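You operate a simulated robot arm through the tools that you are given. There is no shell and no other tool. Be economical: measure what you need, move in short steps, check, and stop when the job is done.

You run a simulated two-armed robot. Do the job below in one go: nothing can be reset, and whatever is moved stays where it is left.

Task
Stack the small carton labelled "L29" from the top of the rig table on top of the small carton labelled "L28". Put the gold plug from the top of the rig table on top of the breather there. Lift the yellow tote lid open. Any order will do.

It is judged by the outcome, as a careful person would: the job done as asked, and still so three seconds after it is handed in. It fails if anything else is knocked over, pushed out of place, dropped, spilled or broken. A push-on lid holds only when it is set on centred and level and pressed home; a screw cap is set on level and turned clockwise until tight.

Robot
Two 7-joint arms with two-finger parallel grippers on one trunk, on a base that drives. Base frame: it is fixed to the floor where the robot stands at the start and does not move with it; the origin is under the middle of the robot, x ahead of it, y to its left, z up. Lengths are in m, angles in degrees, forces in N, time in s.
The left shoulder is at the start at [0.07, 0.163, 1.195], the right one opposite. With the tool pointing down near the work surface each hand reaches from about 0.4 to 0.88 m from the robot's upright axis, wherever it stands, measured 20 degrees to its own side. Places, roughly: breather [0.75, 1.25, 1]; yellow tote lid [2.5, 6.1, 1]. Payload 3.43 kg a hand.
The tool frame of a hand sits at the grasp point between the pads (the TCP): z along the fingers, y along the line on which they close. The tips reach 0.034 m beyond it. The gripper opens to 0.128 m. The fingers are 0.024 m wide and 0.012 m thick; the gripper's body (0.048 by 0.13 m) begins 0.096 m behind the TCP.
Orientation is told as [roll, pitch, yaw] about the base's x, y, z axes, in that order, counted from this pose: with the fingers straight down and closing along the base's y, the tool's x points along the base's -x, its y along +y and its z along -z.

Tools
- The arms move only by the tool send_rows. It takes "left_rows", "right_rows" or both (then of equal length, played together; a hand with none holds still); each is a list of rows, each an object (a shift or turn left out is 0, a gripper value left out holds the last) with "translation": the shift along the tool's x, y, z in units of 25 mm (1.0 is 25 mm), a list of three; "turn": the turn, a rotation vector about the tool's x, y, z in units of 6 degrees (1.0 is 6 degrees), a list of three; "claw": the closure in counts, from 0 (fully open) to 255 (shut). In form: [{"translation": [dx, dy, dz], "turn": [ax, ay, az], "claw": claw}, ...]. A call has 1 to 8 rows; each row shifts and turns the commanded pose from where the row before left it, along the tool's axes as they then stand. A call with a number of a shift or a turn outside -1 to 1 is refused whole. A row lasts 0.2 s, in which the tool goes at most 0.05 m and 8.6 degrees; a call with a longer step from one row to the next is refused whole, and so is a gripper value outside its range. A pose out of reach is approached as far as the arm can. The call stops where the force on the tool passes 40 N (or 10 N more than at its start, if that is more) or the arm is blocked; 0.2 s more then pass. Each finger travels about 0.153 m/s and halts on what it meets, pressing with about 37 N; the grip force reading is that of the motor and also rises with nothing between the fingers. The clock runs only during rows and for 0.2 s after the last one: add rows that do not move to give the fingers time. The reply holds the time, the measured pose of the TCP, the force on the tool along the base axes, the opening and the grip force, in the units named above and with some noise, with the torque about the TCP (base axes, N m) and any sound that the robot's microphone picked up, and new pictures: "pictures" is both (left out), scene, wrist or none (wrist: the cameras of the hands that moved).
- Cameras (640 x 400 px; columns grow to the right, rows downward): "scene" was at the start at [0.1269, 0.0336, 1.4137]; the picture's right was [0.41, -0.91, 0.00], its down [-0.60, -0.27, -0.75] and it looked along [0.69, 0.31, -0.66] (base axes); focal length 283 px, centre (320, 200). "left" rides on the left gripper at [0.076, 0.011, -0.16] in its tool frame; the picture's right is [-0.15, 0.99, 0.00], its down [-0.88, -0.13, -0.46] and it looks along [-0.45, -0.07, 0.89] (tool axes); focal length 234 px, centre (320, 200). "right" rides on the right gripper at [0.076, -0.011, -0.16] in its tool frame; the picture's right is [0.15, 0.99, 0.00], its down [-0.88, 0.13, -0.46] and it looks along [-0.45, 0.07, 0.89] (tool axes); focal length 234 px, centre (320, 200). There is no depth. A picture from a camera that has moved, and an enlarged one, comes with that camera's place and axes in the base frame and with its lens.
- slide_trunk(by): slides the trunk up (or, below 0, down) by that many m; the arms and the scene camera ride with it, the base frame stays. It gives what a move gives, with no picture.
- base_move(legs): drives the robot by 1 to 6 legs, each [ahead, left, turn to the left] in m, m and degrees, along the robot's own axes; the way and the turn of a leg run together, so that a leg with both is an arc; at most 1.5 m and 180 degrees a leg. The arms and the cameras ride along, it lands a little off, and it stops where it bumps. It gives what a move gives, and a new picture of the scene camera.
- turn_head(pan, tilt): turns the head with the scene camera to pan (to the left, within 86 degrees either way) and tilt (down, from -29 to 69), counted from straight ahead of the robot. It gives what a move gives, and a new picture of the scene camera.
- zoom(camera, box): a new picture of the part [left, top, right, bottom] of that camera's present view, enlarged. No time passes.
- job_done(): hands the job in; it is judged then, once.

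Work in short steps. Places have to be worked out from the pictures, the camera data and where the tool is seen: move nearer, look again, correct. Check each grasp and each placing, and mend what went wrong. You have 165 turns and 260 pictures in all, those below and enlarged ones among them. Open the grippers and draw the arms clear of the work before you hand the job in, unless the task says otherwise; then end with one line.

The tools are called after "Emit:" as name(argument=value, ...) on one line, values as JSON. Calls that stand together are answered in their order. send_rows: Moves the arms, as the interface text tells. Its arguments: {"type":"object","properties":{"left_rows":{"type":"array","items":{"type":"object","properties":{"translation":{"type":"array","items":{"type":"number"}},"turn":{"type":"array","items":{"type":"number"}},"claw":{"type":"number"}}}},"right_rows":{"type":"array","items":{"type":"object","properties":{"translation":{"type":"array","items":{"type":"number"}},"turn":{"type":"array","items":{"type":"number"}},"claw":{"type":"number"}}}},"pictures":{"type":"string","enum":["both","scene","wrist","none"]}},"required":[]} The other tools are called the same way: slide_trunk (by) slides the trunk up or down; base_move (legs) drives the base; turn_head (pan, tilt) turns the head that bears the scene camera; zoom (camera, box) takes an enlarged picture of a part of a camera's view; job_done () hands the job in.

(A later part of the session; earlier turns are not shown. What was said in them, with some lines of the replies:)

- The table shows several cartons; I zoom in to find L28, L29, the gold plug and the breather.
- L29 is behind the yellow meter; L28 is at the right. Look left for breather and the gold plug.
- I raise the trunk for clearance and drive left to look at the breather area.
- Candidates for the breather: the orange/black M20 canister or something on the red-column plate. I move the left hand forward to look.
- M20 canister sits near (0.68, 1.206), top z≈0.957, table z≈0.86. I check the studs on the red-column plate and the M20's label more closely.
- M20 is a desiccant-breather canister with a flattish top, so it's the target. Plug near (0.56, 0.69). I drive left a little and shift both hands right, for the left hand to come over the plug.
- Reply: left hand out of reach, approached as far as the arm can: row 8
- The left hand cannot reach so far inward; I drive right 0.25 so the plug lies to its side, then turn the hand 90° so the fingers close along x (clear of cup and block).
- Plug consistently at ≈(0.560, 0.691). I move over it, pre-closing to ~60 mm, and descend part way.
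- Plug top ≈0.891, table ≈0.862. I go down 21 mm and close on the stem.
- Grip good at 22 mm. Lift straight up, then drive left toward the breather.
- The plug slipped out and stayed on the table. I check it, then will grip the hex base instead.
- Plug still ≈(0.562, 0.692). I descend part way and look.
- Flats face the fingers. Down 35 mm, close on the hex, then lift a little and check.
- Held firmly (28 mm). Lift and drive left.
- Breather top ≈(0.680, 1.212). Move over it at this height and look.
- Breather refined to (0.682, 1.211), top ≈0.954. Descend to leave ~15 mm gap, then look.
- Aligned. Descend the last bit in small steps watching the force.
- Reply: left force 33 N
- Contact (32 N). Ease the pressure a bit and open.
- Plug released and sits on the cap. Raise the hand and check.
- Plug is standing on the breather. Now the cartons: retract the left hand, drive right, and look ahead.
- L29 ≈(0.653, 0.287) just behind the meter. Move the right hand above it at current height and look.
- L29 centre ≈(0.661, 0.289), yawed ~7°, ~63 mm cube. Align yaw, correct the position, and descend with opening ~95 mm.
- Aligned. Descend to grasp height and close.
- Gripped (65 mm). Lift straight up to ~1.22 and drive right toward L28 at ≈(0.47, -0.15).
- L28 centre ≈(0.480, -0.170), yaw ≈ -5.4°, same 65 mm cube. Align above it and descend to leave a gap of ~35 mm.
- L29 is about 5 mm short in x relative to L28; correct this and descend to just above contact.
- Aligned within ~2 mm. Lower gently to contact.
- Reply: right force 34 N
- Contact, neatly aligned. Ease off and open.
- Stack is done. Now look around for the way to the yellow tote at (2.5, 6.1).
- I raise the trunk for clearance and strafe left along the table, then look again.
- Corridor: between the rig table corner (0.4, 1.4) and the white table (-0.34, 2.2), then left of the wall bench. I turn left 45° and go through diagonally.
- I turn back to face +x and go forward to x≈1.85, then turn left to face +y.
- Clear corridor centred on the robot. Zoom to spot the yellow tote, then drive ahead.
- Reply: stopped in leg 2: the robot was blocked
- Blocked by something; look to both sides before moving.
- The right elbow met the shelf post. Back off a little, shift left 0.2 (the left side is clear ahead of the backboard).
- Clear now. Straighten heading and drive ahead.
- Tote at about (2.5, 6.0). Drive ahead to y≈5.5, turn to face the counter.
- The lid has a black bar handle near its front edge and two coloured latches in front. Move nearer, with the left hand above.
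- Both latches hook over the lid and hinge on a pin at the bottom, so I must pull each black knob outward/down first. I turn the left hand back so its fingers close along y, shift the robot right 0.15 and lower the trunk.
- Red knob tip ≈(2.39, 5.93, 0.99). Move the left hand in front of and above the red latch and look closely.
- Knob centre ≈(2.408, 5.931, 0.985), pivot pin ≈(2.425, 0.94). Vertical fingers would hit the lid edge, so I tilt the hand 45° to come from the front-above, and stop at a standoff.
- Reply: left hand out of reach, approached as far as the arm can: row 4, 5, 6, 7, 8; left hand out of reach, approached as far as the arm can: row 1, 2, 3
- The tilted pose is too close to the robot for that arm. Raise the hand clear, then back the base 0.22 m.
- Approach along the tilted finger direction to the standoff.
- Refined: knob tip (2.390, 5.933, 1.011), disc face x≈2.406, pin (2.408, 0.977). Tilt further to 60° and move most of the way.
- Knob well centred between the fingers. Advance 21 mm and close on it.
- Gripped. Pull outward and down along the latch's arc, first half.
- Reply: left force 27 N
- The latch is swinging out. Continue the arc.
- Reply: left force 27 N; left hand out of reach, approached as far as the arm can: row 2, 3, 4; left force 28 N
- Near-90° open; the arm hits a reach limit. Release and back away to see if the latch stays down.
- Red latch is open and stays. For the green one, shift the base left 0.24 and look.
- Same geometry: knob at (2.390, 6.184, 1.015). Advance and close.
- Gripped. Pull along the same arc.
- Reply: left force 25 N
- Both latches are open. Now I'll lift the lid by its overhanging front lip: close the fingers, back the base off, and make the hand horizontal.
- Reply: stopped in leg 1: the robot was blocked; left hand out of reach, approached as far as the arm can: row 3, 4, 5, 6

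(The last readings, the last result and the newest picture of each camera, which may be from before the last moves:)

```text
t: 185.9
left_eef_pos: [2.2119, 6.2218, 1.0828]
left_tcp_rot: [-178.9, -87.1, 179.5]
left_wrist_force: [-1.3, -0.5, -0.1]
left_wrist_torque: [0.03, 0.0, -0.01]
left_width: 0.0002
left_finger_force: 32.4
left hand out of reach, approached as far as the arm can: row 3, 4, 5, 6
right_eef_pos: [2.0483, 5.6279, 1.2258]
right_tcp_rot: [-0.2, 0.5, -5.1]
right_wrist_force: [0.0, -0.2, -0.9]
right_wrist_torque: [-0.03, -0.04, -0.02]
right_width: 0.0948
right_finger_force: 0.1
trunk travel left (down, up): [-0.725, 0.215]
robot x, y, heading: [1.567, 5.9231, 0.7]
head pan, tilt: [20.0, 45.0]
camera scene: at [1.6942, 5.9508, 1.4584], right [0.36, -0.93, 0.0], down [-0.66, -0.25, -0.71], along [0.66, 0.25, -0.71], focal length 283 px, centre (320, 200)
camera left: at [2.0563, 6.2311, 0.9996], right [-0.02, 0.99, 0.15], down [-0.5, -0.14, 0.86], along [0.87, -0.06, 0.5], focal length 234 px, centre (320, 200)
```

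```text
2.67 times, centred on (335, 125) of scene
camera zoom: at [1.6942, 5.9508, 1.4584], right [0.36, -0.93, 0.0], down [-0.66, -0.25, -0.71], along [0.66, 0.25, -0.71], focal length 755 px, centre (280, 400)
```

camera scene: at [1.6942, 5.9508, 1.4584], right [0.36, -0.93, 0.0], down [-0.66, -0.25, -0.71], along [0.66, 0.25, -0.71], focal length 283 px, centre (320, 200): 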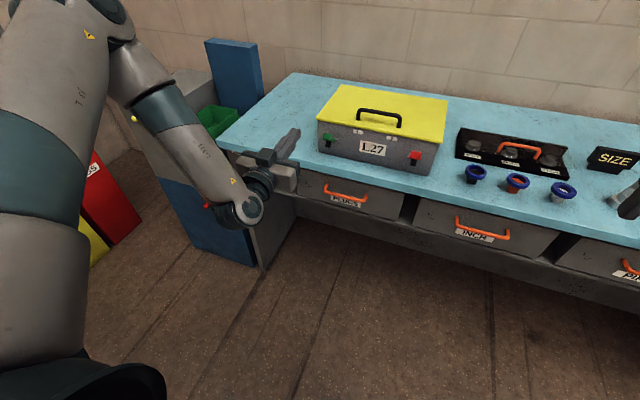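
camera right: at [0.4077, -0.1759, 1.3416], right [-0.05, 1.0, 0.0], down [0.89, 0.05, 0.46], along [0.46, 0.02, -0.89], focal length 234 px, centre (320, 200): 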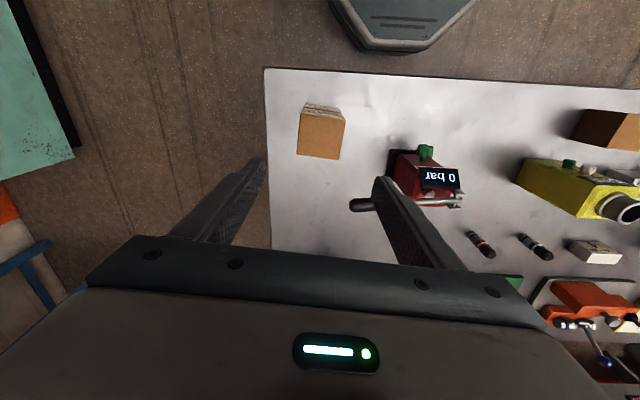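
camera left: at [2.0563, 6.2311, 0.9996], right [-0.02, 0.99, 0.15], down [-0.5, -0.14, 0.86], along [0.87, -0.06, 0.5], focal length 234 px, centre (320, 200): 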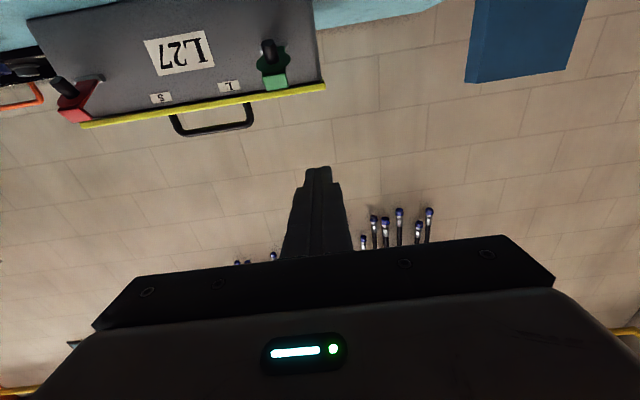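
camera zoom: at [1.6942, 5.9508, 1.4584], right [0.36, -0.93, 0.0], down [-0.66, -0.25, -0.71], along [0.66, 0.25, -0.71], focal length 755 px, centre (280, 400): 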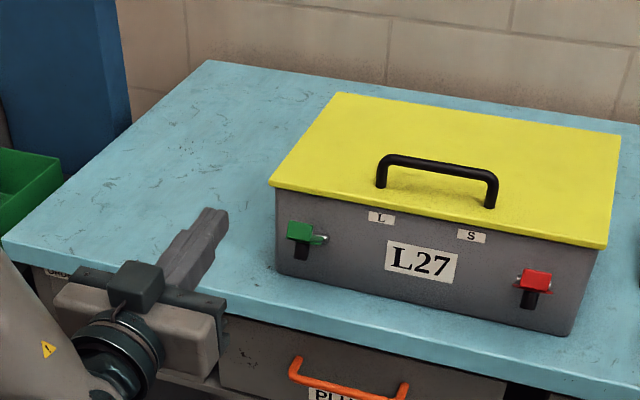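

The base touched something behind; ease forward a bit and move right 0.15, keeping the hand at the lip's level.

Emit:
base_move(legs=[[0.03, 0, 0], [0, -0.15, 0]])

Emit:
turn_head(pan=86, tilt=60)

```text
t: 187.8
left_eef_pos: [2.2688, 6.0664, 1.0824]
left_tcp_rot: [-177.4, -87.1, 176.5]
left_wrist_force: [-0.6, -0.1, 0.1]
left_wrist_torque: [-0.01, -0.02, -0.04]
left_width: 0.0
left_finger_force: 33.2
right_eef_pos: [2.0878, 5.4754, 1.2256]
right_tcp_rot: [-0.5, 0.6, -6.5]
right_wrist_force: [0.0, 0.5, 0.9]
right_wrist_torque: [-0.06, -0.03, 0.0]
right_width: 0.095
right_finger_force: 0.1
trunk travel left (down, up): [-0.725, 0.215]
robot x, y, heading: [1.6176, 5.7829, -0.9]
head pan, tilt: [20.0, 45.0]
camera scene: at [1.7436, 5.8089, 1.4582], right [0.33, -0.94, 0.0], down [-0.67, -0.23, -0.71], along [0.67, 0.23, -0.71], focal length 283 px, centre (320, 200)
```

scene: 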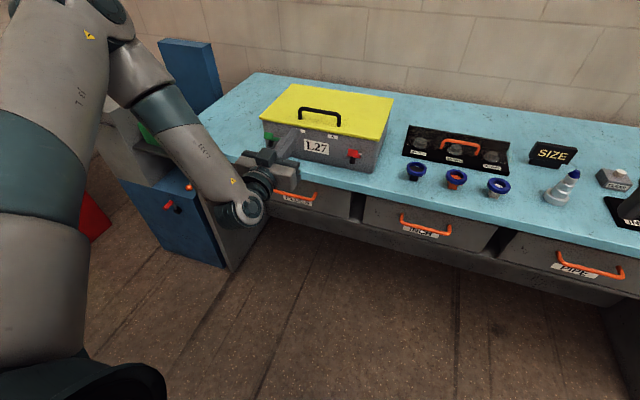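

```text
t: 189.1
left_eef_pos: [2.2665, 6.0648, 1.0836]
left_tcp_rot: [-179.3, -87.2, 178.5]
left_wrist_force: [0.8, 0.9, 0.2]
left_wrist_torque: [0.0, 0.04, 0.0]
left_width: 0.0002
left_finger_force: 32.7
right_eef_pos: [2.0862, 5.4745, 1.2261]
right_tcp_rot: [-0.1, 0.5, -6.5]
right_wrist_force: [0.8, -0.1, 0.1]
right_wrist_torque: [0.02, -0.01, 0.0]
right_width: 0.0948
right_finger_force: 0.1
trunk travel left (down, up): [-0.725, 0.215]
robot x, y, heading: [1.6165, 5.7786, -0.9]
head pan, tilt: [85.9, 60.0]
camera scene: at [1.6712, 5.8461, 1.4389], right [1.0, -0.08, 0.0], down [-0.07, -0.86, -0.5], along [0.04, 0.5, -0.87], focal length 283 px, centre (320, 200)
```

scene: 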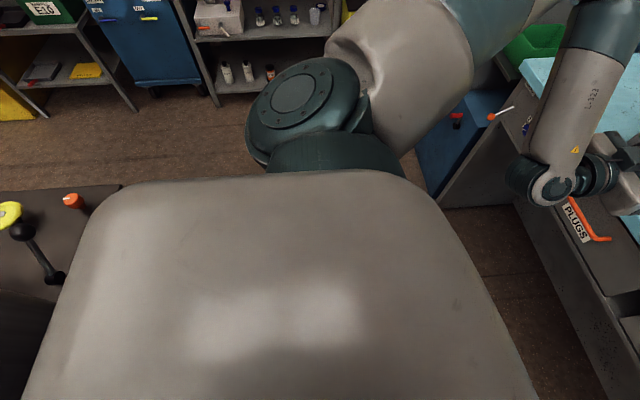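

Dark bench right behind—no more backing. Head back, and lower the hand to just below lip level.

Emit:
turn_head(pan=25, tilt=40)

Emit:
send_rows(left_rows=[{"translation": [0.5, 0, 0.7]}, {"translation": [0.5, 0, 0.7]}, {"translation": [0.6, 0, 0.7]}, {"translation": [0.6, 0, 0.3]}, {"translation": [0.6, 0, 0]}, {}])

Emit:
zoom(camera="scene", box=[200, 80, 400, 220])

```text
t: 190.4
left_eef_pos: [2.2668, 6.0645, 1.085]
left_tcp_rot: [-179.1, -87.2, 178.3]
left_wrist_force: [0.4, 0.2, -0.9]
left_wrist_torque: [0.02, -0.03, 0.01]
left_width: 0.0001
left_finger_force: 32.8
right_eef_pos: [2.0875, 5.4749, 1.226]
right_tcp_rot: [-0.2, 0.6, -6.6]
right_wrist_force: [0.4, 0.8, -0.5]
right_wrist_torque: [0.0, 0.01, 0.03]
right_width: 0.0945
right_finger_force: 0.0
trunk travel left (down, up): [-0.725, 0.215]
robot x, y, heading: [1.6162, 5.7818, -0.8]
head pan, tilt: [25.0, 40.0]
camera scene: at [1.7432, 5.815, 1.4656], right [0.41, -0.91, 0.0], down [-0.59, -0.27, -0.77], along [0.7, 0.32, -0.64], focal length 283 px, centre (320, 200)
```

scene: 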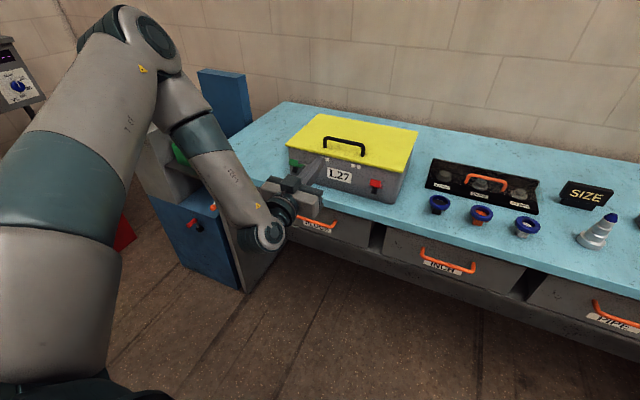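

```text
t: 191.8
left_eef_pos: [2.3218, 6.0858, 1.0742]
left_tcp_rot: [-179.6, -87.2, 178.7]
left_wrist_force: [0.3, 0.1, -0.1]
left_wrist_torque: [-0.02, 0.0, -0.02]
left_width: 0.0001
left_finger_force: 32.7
left hand out of reach, approached as far as the arm can: row 1, 2, 3, 4, 5
right_eef_pos: [2.0866, 5.4745, 1.2249]
right_tcp_rot: [-0.2, 0.4, -6.6]
right_wrist_force: [1.0, 0.1, -0.5]
right_wrist_torque: [-0.04, -0.02, 0.04]
right_width: 0.0946
right_finger_force: 0.1
trunk travel left (down, up): [-0.725, 0.215]
robot x, y, heading: [1.6151, 5.7861, -0.8]
head pan, tilt: [25.0, 40.0]
camera scene: at [1.7433, 5.8148, 1.4656], right [0.41, -0.91, 0.0], down [-0.59, -0.26, -0.77], along [0.7, 0.32, -0.64], focal length 283 px, centre (320, 200)
camera left: at [2.1654, 6.0997, 0.9906], right [0.01, 0.99, 0.15], down [-0.5, -0.12, 0.86], along [0.87, -0.08, 0.49], focal length 234 px, centre (320, 200)
```

scene: 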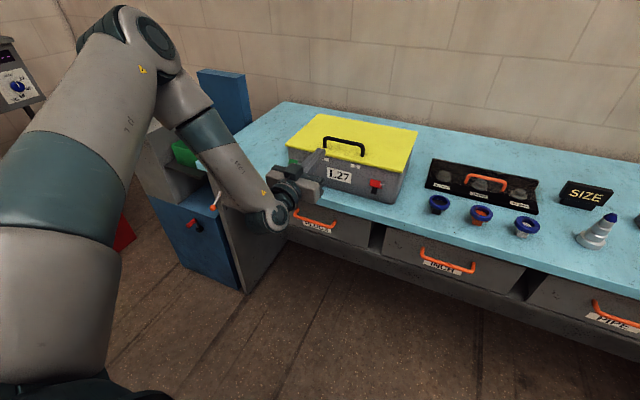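
left: 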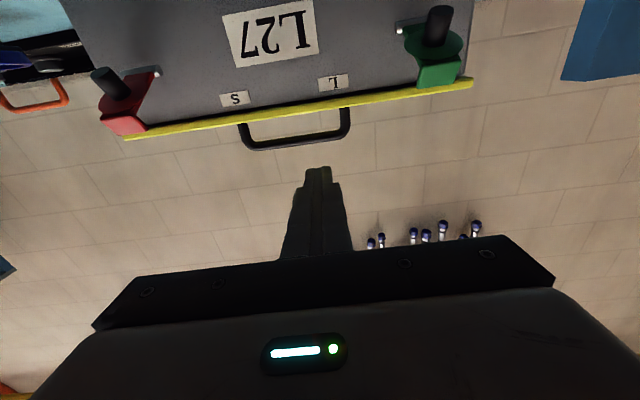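

```text
2.86 times, centred on (300, 150) of scene
camera zoom: at [1.7433, 5.8148, 1.4656], right [0.41, -0.91, 0.0], down [-0.59, -0.26, -0.77], along [0.7, 0.32, -0.64], focal length 809 px, centre (377, 343)
```

zoom: 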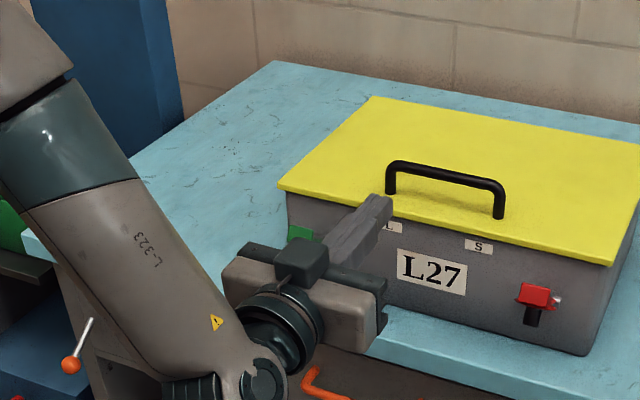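

The arm can't go lower in this pose; lower the trunk by 0.075 instead.

Emit:
slide_trunk(by=-0.075)

Emit:
zoom(camera="left", box=[0, 0, 640, 400])

Emit:
zoom(camera="scene", box=[200, 80, 400, 220])

```text
t: 192.9
left_eef_pos: [2.322, 6.086, 0.9995]
left_tcp_rot: [-179.2, -87.3, 178.3]
left_wrist_force: [0.5, 0.3, -0.3]
left_wrist_torque: [-0.02, -0.02, 0.03]
left_width: 0.0
left_finger_force: 32.7
right_eef_pos: [2.0861, 5.4739, 1.1512]
right_tcp_rot: [-0.1, 0.6, -6.6]
right_wrist_force: [-0.6, 0.2, -0.5]
right_wrist_torque: [0.01, 0.0, -0.03]
right_width: 0.0949
right_finger_force: 0.0
trunk travel left (down, up): [-0.65, 0.29]
robot x, y, heading: [1.6172, 5.7829, -0.8]
head pan, tilt: [25.0, 40.0]
```

```text
1.00 times, centred on (320, 200) of left (not enlarged: the box is as wide or as high as the picture)
camera zoom: at [2.1651, 6.0997, 0.9158], right [0.01, 0.99, 0.15], down [-0.5, -0.12, 0.86], along [0.87, -0.08, 0.49], focal length 234 px, centre (320, 200)
```

zoom: 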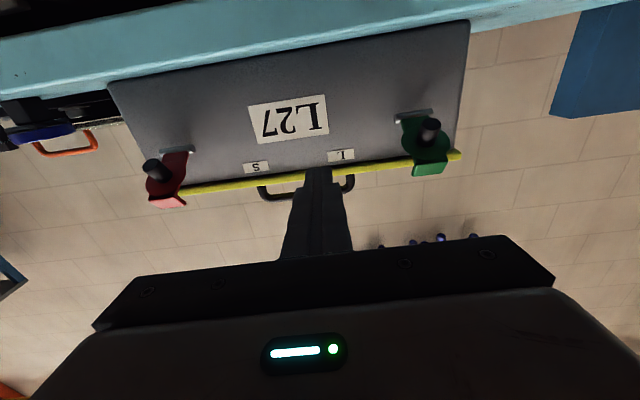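

```text
2.86 times, centred on (300, 150) of scene
camera zoom: at [1.7429, 5.8149, 1.3907], right [0.41, -0.91, 0.0], down [-0.59, -0.26, -0.77], along [0.7, 0.32, -0.64], focal length 809 px, centre (377, 343)
```

zoom: 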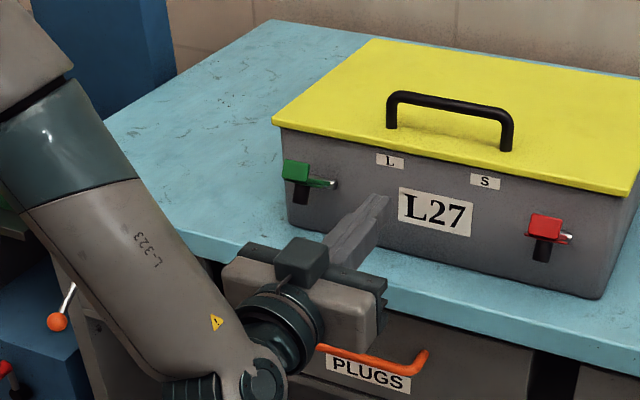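

Tips at z≈1.00, just below the lip underside (~1.03). Advance ~57 mm toward the tote face under the lip.

Emit:
send_rows(left_rows=[{"translation": [0, 0, 0.6]}, {"translation": [0, 0, 0.6]}, {"translation": [0, 0, 0.6]}, {"translation": [0, 0, 0.5]}, {}], pictures="none")

Emit:
zoom(camera="left", box=[220, 80, 420, 230])

Emit:
zoom(camera="scene", box=[240, 80, 360, 180])

```text
t: 194.2
left_eef_pos: [2.3754, 6.0888, 1.0116]
left_tcp_rot: [-179.3, -87.3, 178.2]
left_wrist_force: [-0.5, 0.0, 0.1]
left_wrist_torque: [0.0, 0.01, 0.04]
left_width: 0.0
left_finger_force: 33.2
left hand out of reach, approached as far as the arm can: row 2, 3, 4
right_eef_pos: [2.0865, 5.4735, 1.1501]
right_tcp_rot: [-0.2, 0.5, -6.6]
right_wrist_force: [0.6, -0.7, -0.2]
right_wrist_torque: [-0.01, 0.01, 0.02]
right_width: 0.0946
right_finger_force: 0.0
trunk travel left (down, up): [-0.65, 0.29]
robot x, y, heading: [1.614, 5.7797, -0.7]
head pan, tilt: [25.0, 40.0]
```

```text
2.67 times, centred on (320, 155) of left
camera zoom: at [2.2199, 6.1037, 0.9277], right [0.01, 0.99, 0.15], down [-0.5, -0.12, 0.86], along [0.87, -0.08, 0.49], focal length 624 px, centre (320, 320)
```

zoom: 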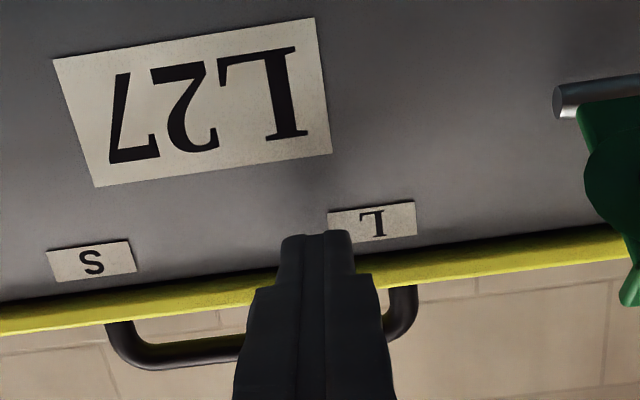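

```text
4.00 times, centred on (300, 130) of scene
camera zoom: at [1.7431, 5.8149, 1.3907], right [0.41, -0.91, 0.0], down [-0.59, -0.26, -0.77], along [0.7, 0.32, -0.64], focal length 1133 px, centre (400, 480)
```

zoom: 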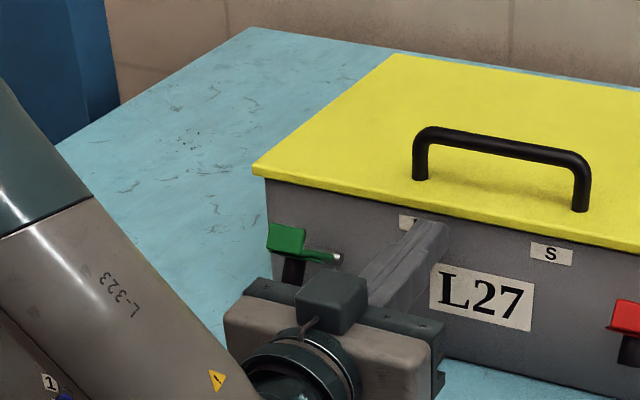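

Tip is nearly under the lip but drifting up; lower the trunk 10 mm and advance a bit more.

Emit:
slide_trunk(by=-0.012)

Emit:
send_rows(left_rows=[{"translation": [0.1, 0, 0.25]}, {"translation": [0.05, 0, 0.25]}, {}], pictures="none")

Emit:
zoom(camera="left", box=[220, 80, 420, 230])

```text
t: 194.8
left_eef_pos: [2.3758, 6.0909, 0.9998]
left_tcp_rot: [-179.2, -87.4, 178.3]
left_wrist_force: [-0.8, -0.5, -0.3]
left_wrist_torque: [0.01, -0.03, -0.01]
left_width: 0.0
left_finger_force: 32.7
right_eef_pos: [2.0868, 5.4749, 1.1388]
right_tcp_rot: [-0.2, 0.5, -6.6]
right_wrist_force: [-0.7, 0.3, -0.1]
right_wrist_torque: [0.01, 0.02, 0.01]
right_width: 0.0948
right_finger_force: 0.1
trunk travel left (down, up): [-0.638, 0.302]
robot x, y, heading: [1.6172, 5.783, -0.8]
head pan, tilt: [25.0, 40.0]
```

```text
t: 195.6
left_eef_pos: [2.3867, 6.092, 1.0012]
left_tcp_rot: [-179.1, -87.5, 178.1]
left_wrist_force: [0.1, -0.1, -0.4]
left_wrist_torque: [0.02, 0.03, 0.02]
left_width: 0.0001
left_finger_force: 32.7
left hand out of reach, approached as far as the arm can: row 1
right_eef_pos: [2.0856, 5.4727, 1.1394]
right_tcp_rot: [-0.2, 0.6, -6.6]
right_wrist_force: [0.4, 0.7, 0.3]
right_wrist_torque: [-0.01, 0.01, 0.01]
right_width: 0.095
right_finger_force: 0.1
trunk travel left (down, up): [-0.638, 0.302]
robot x, y, heading: [1.6159, 5.7852, -0.5]
head pan, tilt: [25.0, 40.0]
```

```text
2.67 times, centred on (320, 155) of left
camera zoom: at [2.2304, 6.1064, 0.918], right [0.01, 0.99, 0.15], down [-0.5, -0.12, 0.86], along [0.87, -0.08, 0.49], focal length 624 px, centre (320, 320)
```

zoom: 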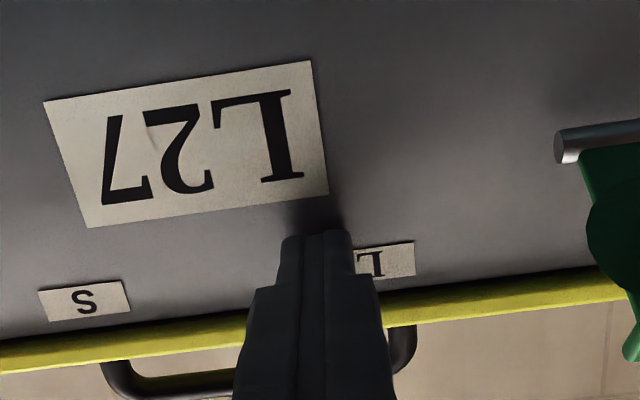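

Tip at x≈2.42, under the lip. Lift gently with slight forward motion.

Emit:
send_rows(left_rows=[{"translation": [-0.4, 0, 0.1]}, {"translation": [-0.5, 0, 0.1]}, {"translation": [-0.5, 0, 0.15]}, {"translation": [-0.5, 0, 0.2]}, {}])

Emit:
zoom(camera="scene", box=[240, 60, 420, 200])

```text
t: 196.2
left_eef_pos: [2.3878, 6.0919, 1.0151]
left_tcp_rot: [-177.1, -88.7, 176.0]
left_wrist_force: [0.4, 0.4, -1.0]
left_wrist_torque: [0.01, 0.04, 0.04]
left_width: 0.0001
left_finger_force: 32.6
right_eef_pos: [2.0868, 5.4757, 1.1389]
right_tcp_rot: [-0.2, 0.6, -6.6]
right_wrist_force: [0.8, 1.2, 0.2]
right_wrist_torque: [0.01, 0.02, 0.02]
right_width: 0.0948
right_finger_force: 0.2
trunk travel left (down, up): [-0.638, 0.302]
robot x, y, heading: [1.6225, 5.7832, -0.8]
head pan, tilt: [25.0, 40.0]
stopped in row 3 (left hand): the force on the tool passed its limit (the readings are from after the stop); the commanded pose is now the measured one
camera scene: at [1.7432, 5.8155, 1.3789], right [0.41, -0.91, 0.0], down [-0.59, -0.27, -0.77], along [0.7, 0.32, -0.64], focal length 283 px, centre (320, 200)
camera left: at [2.2299, 6.1064, 0.9347], right [0.01, 0.99, 0.15], down [-0.48, -0.12, 0.87], along [0.88, -0.08, 0.47], focal length 234 px, centre (320, 200)
```

scene: 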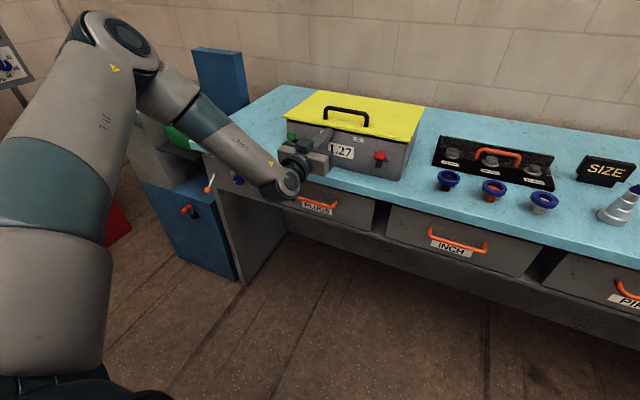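
left: 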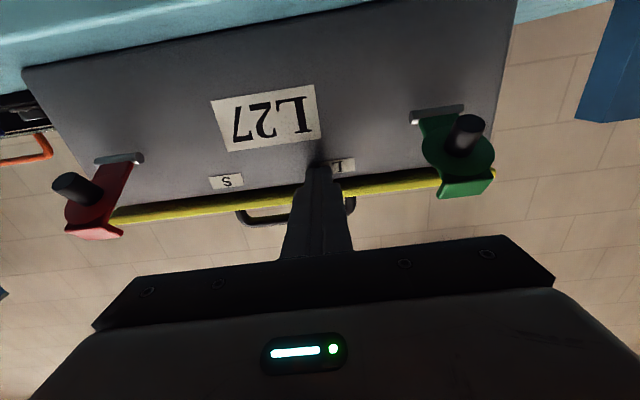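

```text
2.86 times, centred on (330, 130) of scene
camera zoom: at [1.7432, 5.8155, 1.3789], right [0.41, -0.91, 0.0], down [-0.59, -0.27, -0.77], along [0.7, 0.32, -0.64], focal length 809 px, centre (291, 400)
```

zoom: 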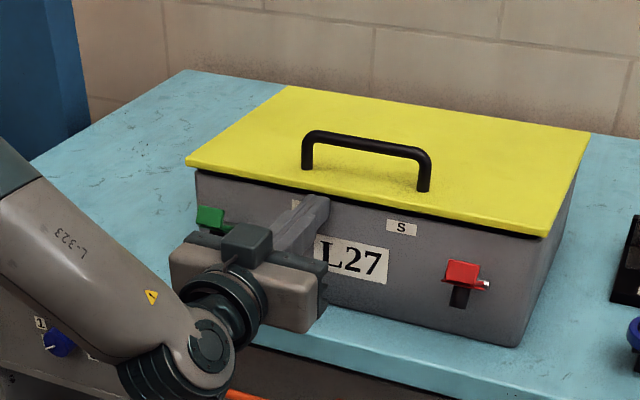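

Contact with the lip triggered the force stop. Retry lifting in small slow steps.

Emit:
send_rows(left_rows=[{"translation": [-0.08, 0, 0]}, {"translation": [-0.08, 0, 0]}, {"translation": [-0.08, 0, 0]}, {"translation": [-0.08, 0, 0]}, {"translation": [-0.08, 0, 0]}, {}], pictures="none")

Emit:
zoom(camera="scene", box=[240, 60, 420, 200])

Emit:
zoom(camera="left", box=[200, 80, 420, 230])

```text
t: 197.7
left_eef_pos: [2.3879, 6.0916, 1.0262]
left_tcp_rot: [-178.7, -88.6, 177.5]
left_wrist_force: [-2.4, 0.4, -4.1]
left_wrist_torque: [-0.03, 0.15, 0.09]
left_width: 0.0001
left_finger_force: 32.8
right_eef_pos: [2.0872, 5.4745, 1.1382]
right_tcp_rot: [-0.2, 0.5, -6.6]
right_wrist_force: [-1.3, -0.3, 0.0]
right_wrist_torque: [0.01, 0.02, 0.0]
right_width: 0.0947
right_finger_force: 0.1
trunk travel left (down, up): [-0.638, 0.302]
robot x, y, heading: [1.6147, 5.784, -0.6]
head pan, tilt: [25.0, 40.0]
```

```text
2.86 times, centred on (330, 130) of scene
camera zoom: at [1.7433, 5.8154, 1.3787], right [0.41, -0.91, 0.0], down [-0.59, -0.27, -0.77], along [0.7, 0.32, -0.64], focal length 809 px, centre (291, 400)
```

zoom: 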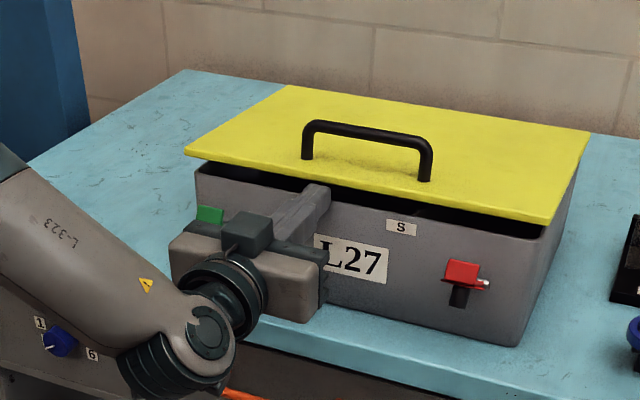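

```text
2.67 times, centred on (310, 155) of left
camera zoom: at [2.2302, 6.1055, 0.9449], right [0.01, 0.99, 0.15], down [-0.48, -0.12, 0.87], along [0.88, -0.08, 0.47], focal length 624 px, centre (347, 320)
```

zoom: 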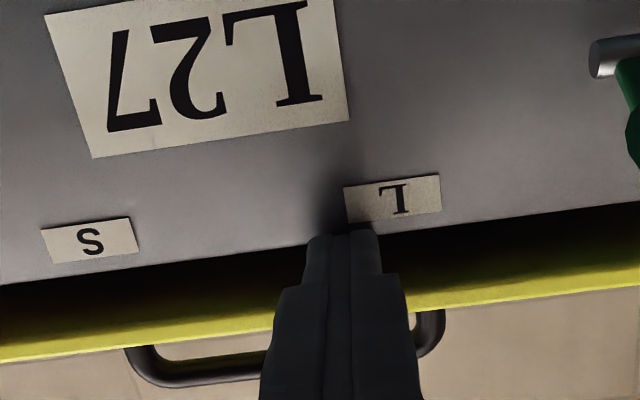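

The lid lifts (−4 N load). Continue raising, then follow under it.

Emit:
send_rows(left_rows=[{"translation": [-0.15, 0, 0]}, {"translation": [-0.2, 0, 0]}, {"translation": [-0.25, 0, 0.02]}, {"translation": [-0.25, 0, 0.05]}, {"translation": [-0.25, 0, 0.1]}, {"translation": [-0.25, 0, 0.15]}, {"translation": [-0.25, 0, 0.2]}, {"translation": [-0.25, 0, 0.25]}])

Emit:
zoom(camera="scene", box=[240, 60, 420, 200])

```text
t: 199.4
left_eef_pos: [2.4062, 6.0928, 1.0707]
left_tcp_rot: [-178.0, -88.8, 176.9]
left_wrist_force: [-1.0, 0.4, -1.3]
left_wrist_torque: [0.0, 0.04, 0.01]
left_width: 0.0
left_finger_force: 33.3
right_eef_pos: [2.087, 5.4748, 1.1393]
right_tcp_rot: [-0.2, 0.5, -6.5]
right_wrist_force: [0.3, 0.7, 0.3]
right_wrist_torque: [0.0, 0.03, 0.0]
right_width: 0.095
right_finger_force: 0.0
trunk travel left (down, up): [-0.638, 0.302]
robot x, y, heading: [1.6189, 5.7824, -0.3]
head pan, tilt: [25.0, 40.0]
camera scene: at [1.7433, 5.8151, 1.3786], right [0.41, -0.91, 0.0], down [-0.59, -0.26, -0.77], along [0.7, 0.32, -0.64], focal length 283 px, centre (320, 200)
camera left: at [2.2484, 6.1066, 0.9906], right [0.01, 0.99, 0.15], down [-0.48, -0.12, 0.87], along [0.88, -0.08, 0.47], focal length 234 px, centre (320, 200)
```

scene: 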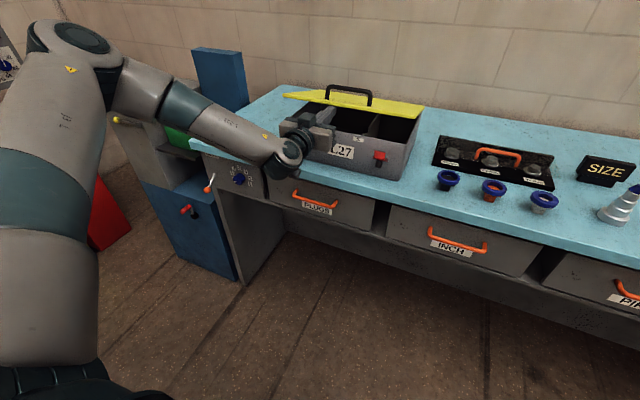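
left: 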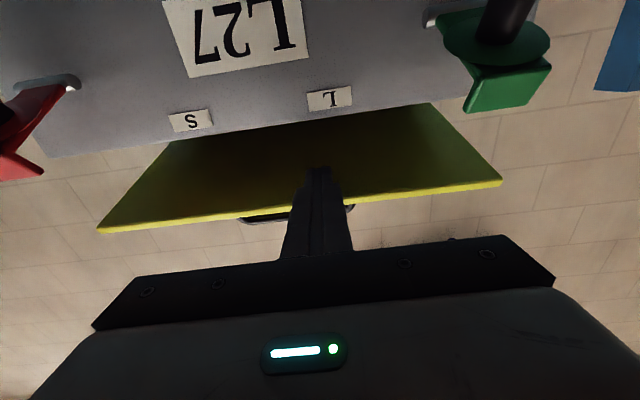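

```text
2.86 times, centred on (330, 130) of scene
camera zoom: at [1.7433, 5.8151, 1.3786], right [0.41, -0.91, 0.0], down [-0.59, -0.26, -0.77], along [0.7, 0.32, -0.64], focal length 809 px, centre (291, 400)
```

zoom: 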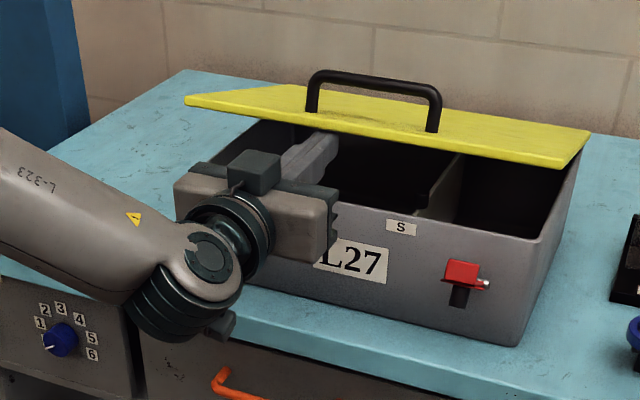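

Going well. Continue up and forward.

Emit:
send_rows(left_rows=[{"translation": [-0.5, 0, 0.25]}, {"translation": [-0.5, 0, 0.25]}, {"translation": [-0.6, 0, 0.3]}, {"translation": [-0.6, 0, 0.3]}, {"translation": [-0.6, 0, 0.3]}, {"translation": [-0.6, 0, 0.35]}, {"translation": [-0.6, 0, 0.4]}, {"translation": [-0.6, 0, 0.4]}])

```text
t: 201.2
left_eef_pos: [2.4674, 6.0922, 1.1883]
left_tcp_rot: [-179.7, -88.6, 178.7]
left_wrist_force: [-0.2, -1.3, -1.3]
left_wrist_torque: [-0.02, 0.07, -0.01]
left_width: 0.0
left_finger_force: 32.6
right_eef_pos: [2.0872, 5.4748, 1.1384]
right_tcp_rot: [-0.2, 0.4, -6.6]
right_wrist_force: [-0.6, -0.5, -0.4]
right_wrist_torque: [0.0, 0.0, -0.03]
right_width: 0.0948
right_finger_force: 0.0
trunk travel left (down, up): [-0.638, 0.302]
robot x, y, heading: [1.6144, 5.7871, -0.9]
head pan, tilt: [25.0, 40.0]
camera scene: at [1.7432, 5.8149, 1.3786], right [0.41, -0.91, 0.0], down [-0.59, -0.26, -0.77], along [0.7, 0.32, -0.64], focal length 283 px, centre (320, 200)
camera left: at [2.3096, 6.1053, 1.1083], right [0.01, 0.99, 0.15], down [-0.48, -0.12, 0.87], along [0.88, -0.08, 0.47], focal length 234 px, centre (320, 200)
```

scene: 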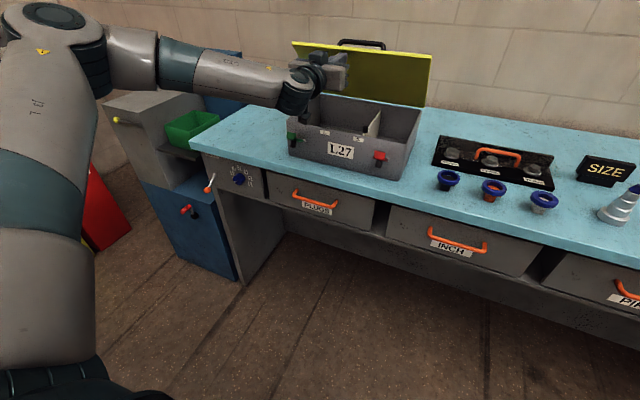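
left: 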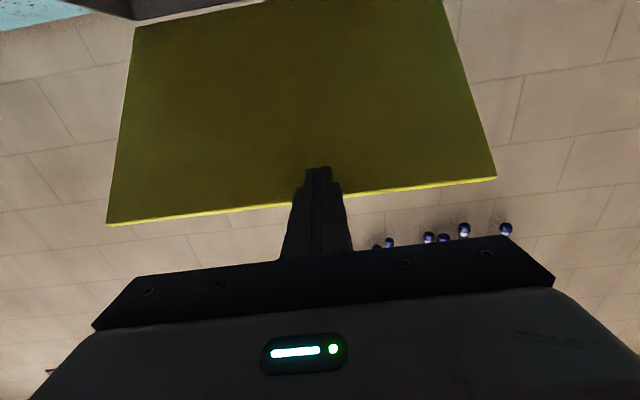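

Lid at ~50°. Push mainly forward now.

Emit:
send_rows(left_rows=[{"translation": [-0.4, 0, 0.5]}, {"translation": [-0.4, 0, 0.6]}, {"translation": [-0.3, 0, 0.7]}, {"translation": [-0.2, 0, 0.7]}, {"translation": [-0.1, 0, 0.7]}, {"translation": [0, 0, 0.7]}, {"translation": [0, 0, 0.7]}, {"translation": [0, 0, 0.7]}])

```text
t: 203.1
left_eef_pos: [2.581, 6.0931, 1.2276]
left_tcp_rot: [-178.1, -88.7, 177.0]
left_wrist_force: [-1.4, -0.6, -0.3]
left_wrist_torque: [-0.04, 0.03, -0.03]
left_width: 0.0001
left_finger_force: 33.1
left hand out of reach, approached as far as the arm can: row 7, 8
right_eef_pos: [2.0877, 5.4743, 1.1384]
right_tcp_rot: [-0.3, 0.5, -6.6]
right_wrist_force: [0.1, 0.1, -0.2]
right_wrist_torque: [0.0, 0.02, -0.02]
right_width: 0.0949
right_finger_force: 0.2
trunk travel left (down, up): [-0.638, 0.302]
robot x, y, heading: [1.6174, 5.781, -0.4]
head pan, tilt: [25.0, 40.0]
camera scene: at [1.7429, 5.8155, 1.3786], right [0.41, -0.91, 0.0], down [-0.59, -0.27, -0.77], along [0.7, 0.32, -0.64], focal length 283 px, centre (320, 200)
camera left: at [2.4223, 6.1072, 1.1482], right [0.02, 0.99, 0.15], down [-0.48, -0.12, 0.87], along [0.88, -0.08, 0.47], focal length 234 px, centre (320, 200)
```

scene: 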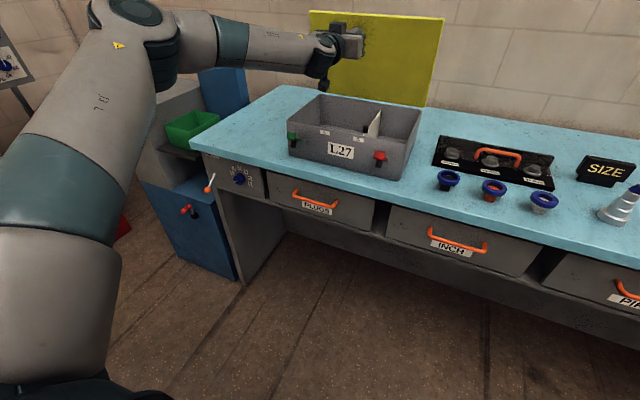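
left: 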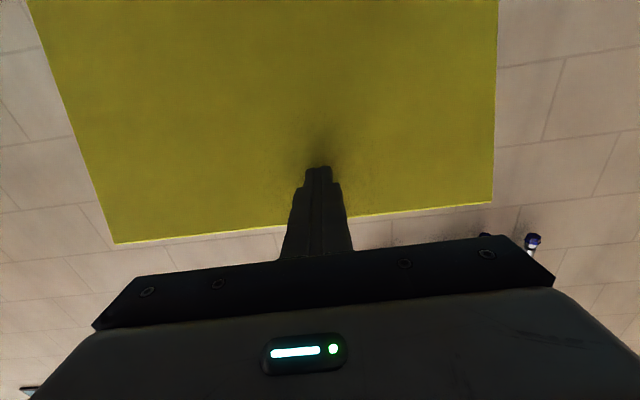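

Lid ~75°, arm at reach limit. Drive the base forward 0.09 to push past vertical.

Emit:
base_move(legs=[[0.09, 0, 0]])

Emit:
zoom(camera="left", box=[0, 0, 640, 400])

```text
t: 204.2
left_eef_pos: [2.6707, 6.0918, 1.2294]
left_tcp_rot: [-178.5, -88.7, 177.5]
left_wrist_force: [0.4, 0.5, -2.0]
left_wrist_torque: [0.0, -0.03, 0.06]
left_width: 0.0003
left_finger_force: 32.6
right_eef_pos: [2.1771, 5.4739, 1.1393]
right_tcp_rot: [-0.2, 0.5, -6.7]
right_wrist_force: [-0.1, 0.5, 0.3]
right_wrist_torque: [0.02, 0.0, 0.01]
right_width: 0.0945
right_finger_force: 0.0
trunk travel left (down, up): [-0.638, 0.302]
robot x, y, heading: [1.7053, 5.782, -0.6]
head pan, tilt: [25.0, 40.0]
camera scene: at [1.8334, 5.8139, 1.3787], right [0.41, -0.91, 0.0], down [-0.59, -0.26, -0.77], along [0.7, 0.32, -0.64], focal length 283 px, centre (320, 200)
```

scene: 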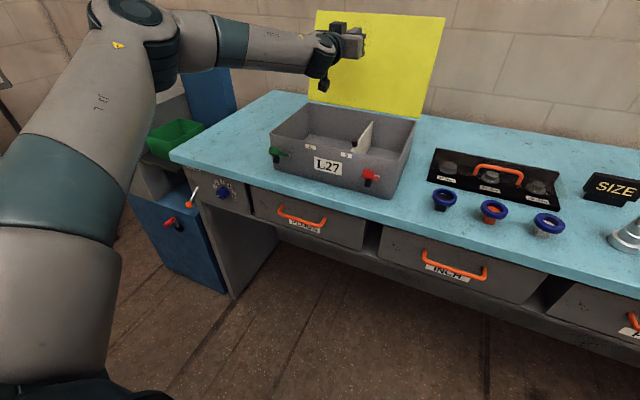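

```text
1.00 times, centred on (320, 200) of left (not enlarged: the box is as wide or as high as the picture)
camera zoom: at [2.5126, 6.1055, 1.1482], right [0.02, 0.99, 0.15], down [-0.48, -0.12, 0.87], along [0.88, -0.08, 0.47], focal length 234 px, centre (320, 200)
```

zoom: 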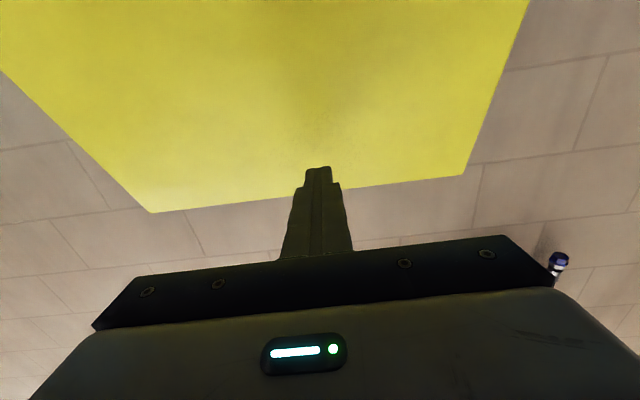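

Lid is past vertical with no load on the finger. Retreat and check that it stays.

Emit:
base_move(legs=[[-0.08, 0, 0]])

Emit:
zoom(camera="scene", box=[240, 0, 460, 200])

```text
t: 205.2
left_eef_pos: [2.5916, 6.0946, 1.2285]
left_tcp_rot: [-178.7, -88.7, 177.6]
left_wrist_force: [0.3, 0.6, 0.5]
left_wrist_torque: [0.02, -0.02, 0.03]
left_width: 0.0
left_finger_force: 32.9
right_eef_pos: [2.0996, 5.4753, 1.1385]
right_tcp_rot: [-0.1, 0.5, -6.5]
right_wrist_force: [0.8, -0.8, 0.1]
right_wrist_torque: [-0.02, -0.03, 0.01]
right_width: 0.0947
right_finger_force: 0.0
trunk travel left (down, up): [-0.638, 0.302]
robot x, y, heading: [1.6284, 5.778, -0.7]
head pan, tilt: [25.0, 40.0]
camera scene: at [1.7551, 5.8152, 1.3786], right [0.41, -0.91, 0.0], down [-0.59, -0.27, -0.77], along [0.7, 0.32, -0.64], focal length 283 px, centre (320, 200)
```

scene: 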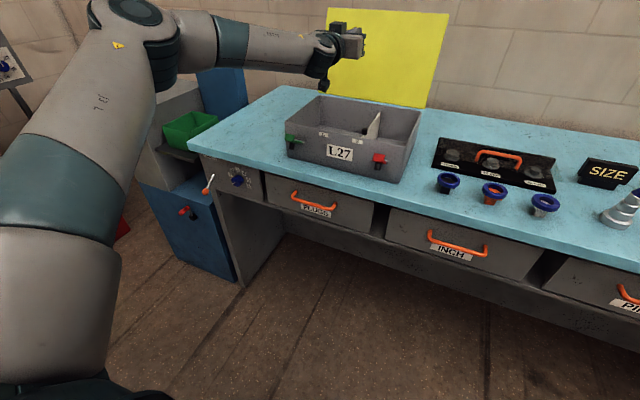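

```text
2.00 times, centred on (350, 100) of scene
camera zoom: at [1.7551, 5.8152, 1.3786], right [0.41, -0.91, 0.0], down [-0.59, -0.27, -0.77], along [0.7, 0.32, -0.64], focal length 566 px, centre (260, 400)
```

zoom: 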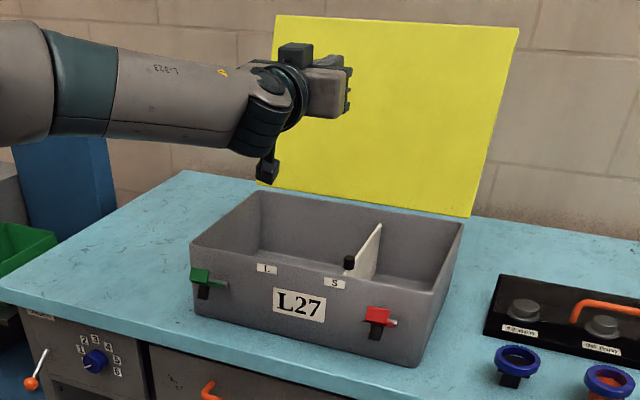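

The lid stands open on its own. Retract the left hand, open it, and do a final check.

Emit:
send_rows(left_rows=[{"translation": [-0.2, 0, -1]}, {"translation": [-0.2, 0, -1]}, {"translation": [-0.2, 0, -1]}, {"translation": [-0.2, 0, -1]}, {"translation": [0, 0, -1]}, {"translation": [0, 0, -1]}, {"translation": [0, 0, -1]}, {"translation": [0, 0, -1], "claw": 100}])

Emit:
send_rows(left_rows=[{"claw": 0}, {}, {}, {}], right_rows=[{"claw": 0}, {}, {}, {}], pictures="scene")

```text
t: 207.0
left_eef_pos: [2.3888, 6.0975, 1.2472]
left_tcp_rot: [-178.0, -88.6, 177.1]
left_wrist_force: [-0.8, 1.2, -0.4]
left_wrist_torque: [0.03, 0.02, 0.0]
left_width: 0.0781
left_finger_force: 0.0
right_eef_pos: [2.0986, 5.4757, 1.1399]
right_tcp_rot: [-0.3, 0.6, -6.5]
right_wrist_force: [0.2, -0.3, 0.0]
right_wrist_torque: [-0.02, 0.0, 0.0]
right_width: 0.0949
right_finger_force: 0.1
trunk travel left (down, up): [-0.638, 0.302]
robot x, y, heading: [1.6286, 5.7803, -0.4]
head pan, tilt: [25.0, 40.0]
camera scene: at [1.7543, 5.8154, 1.3787], right [0.41, -0.91, 0.0], down [-0.58, -0.27, -0.77], along [0.7, 0.32, -0.64], focal length 283 px, centre (320, 200)
camera left: at [2.2317, 6.1111, 1.1656], right [0.01, 0.99, 0.15], down [-0.48, -0.12, 0.87], along [0.88, -0.08, 0.47], focal length 234 px, centre (320, 200)
```

scene: 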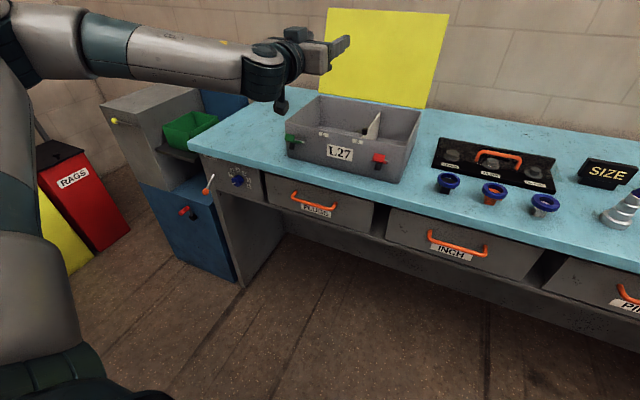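
left: 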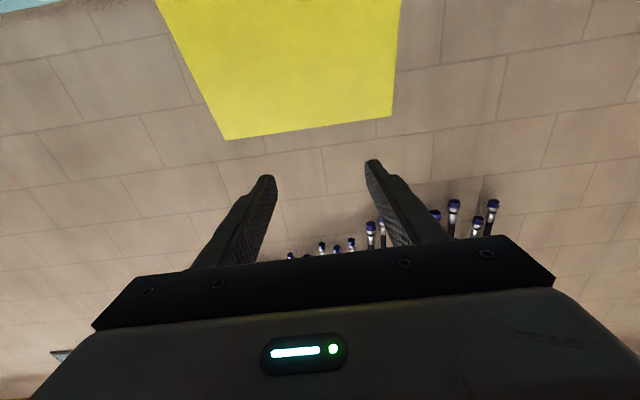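

```text
t: 208.0
left_eef_pos: [2.3901, 6.0966, 1.2458]
left_tcp_rot: [-178.7, -88.8, 177.7]
left_wrist_force: [-0.1, 0.4, 0.0]
left_wrist_torque: [0.0, -0.03, 0.0]
left_width: 0.1278
left_finger_force: 0.2
right_eef_pos: [2.1004, 5.4757, 1.1387]
right_tcp_rot: [-0.2, 0.5, -6.5]
right_wrist_force: [0.2, -1.0, 0.1]
right_wrist_torque: [0.0, -0.01, 0.0]
right_width: 0.1281
right_finger_force: 0.1
trunk travel left (down, up): [-0.638, 0.302]
robot x, y, heading: [1.6292, 5.7823, -0.5]
head pan, tilt: [25.0, 40.0]
camera scene: at [1.7551, 5.8152, 1.3787], right [0.41, -0.91, 0.0], down [-0.59, -0.27, -0.77], along [0.7, 0.32, -0.64], focal length 283 px, centre (320, 200)
```

scene: 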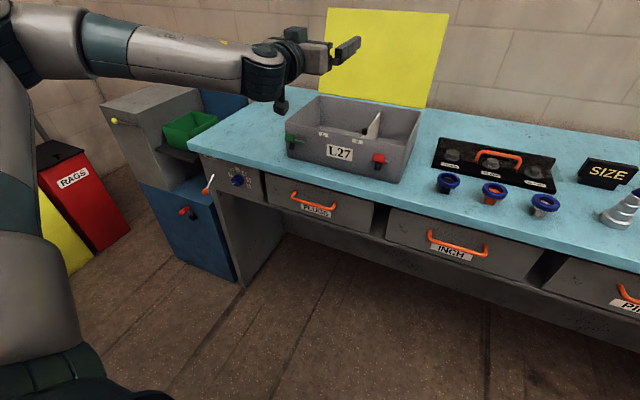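

Emit:
send_rows(left_rows=[{"translation": [-0.4, 0, -0.8]}, {"translation": [-0.4, 0, -0.8]}, {"translation": [-0.4, 0, -0.8]}, {"translation": [-0.4, 0, -0.8]}, {}, {}], pictures="scene")

```text
t: 209.4
left_eef_pos: [2.3088, 6.0978, 1.2838]
left_tcp_rot: [-178.7, -88.6, 177.7]
left_wrist_force: [-0.3, -0.8, -0.5]
left_wrist_torque: [0.0, 0.0, 0.0]
left_width: 0.128
left_finger_force: 0.2
right_eef_pos: [2.1005, 5.4749, 1.1394]
right_tcp_rot: [-0.2, 0.5, -6.6]
right_wrist_force: [-0.1, -0.3, 0.6]
right_wrist_torque: [-0.01, 0.0, -0.05]
right_width: 0.1278
right_finger_force: 0.0
trunk travel left (down, up): [-0.638, 0.302]
robot x, y, heading: [1.6252, 5.782, -0.6]
head pan, tilt: [25.0, 40.0]
camera scene: at [1.7549, 5.8152, 1.3787], right [0.41, -0.91, 0.0], down [-0.59, -0.27, -0.77], along [0.7, 0.32, -0.64], focal length 283 px, centre (320, 200)
```

scene: 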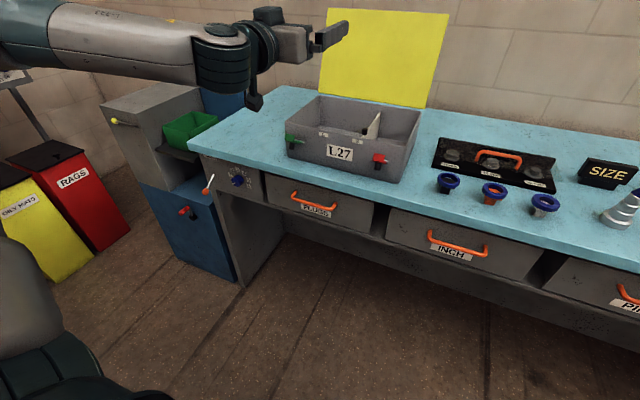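

All three parts are done, the grippers are open and the arms are clear; hand it in.

Emit:
job_done()

```text
The job is handed in.
```

L29 is stacked on L28, the gold plug stands on the breather (I took it to be the orange and black "M20" canister, as nothing was labelled "breather"), and the yellow tote lid is open past vertical. On the way the right elbow touched a shelf post and the base touched the bench behind the robot; I saw nothing knocked over or moved.
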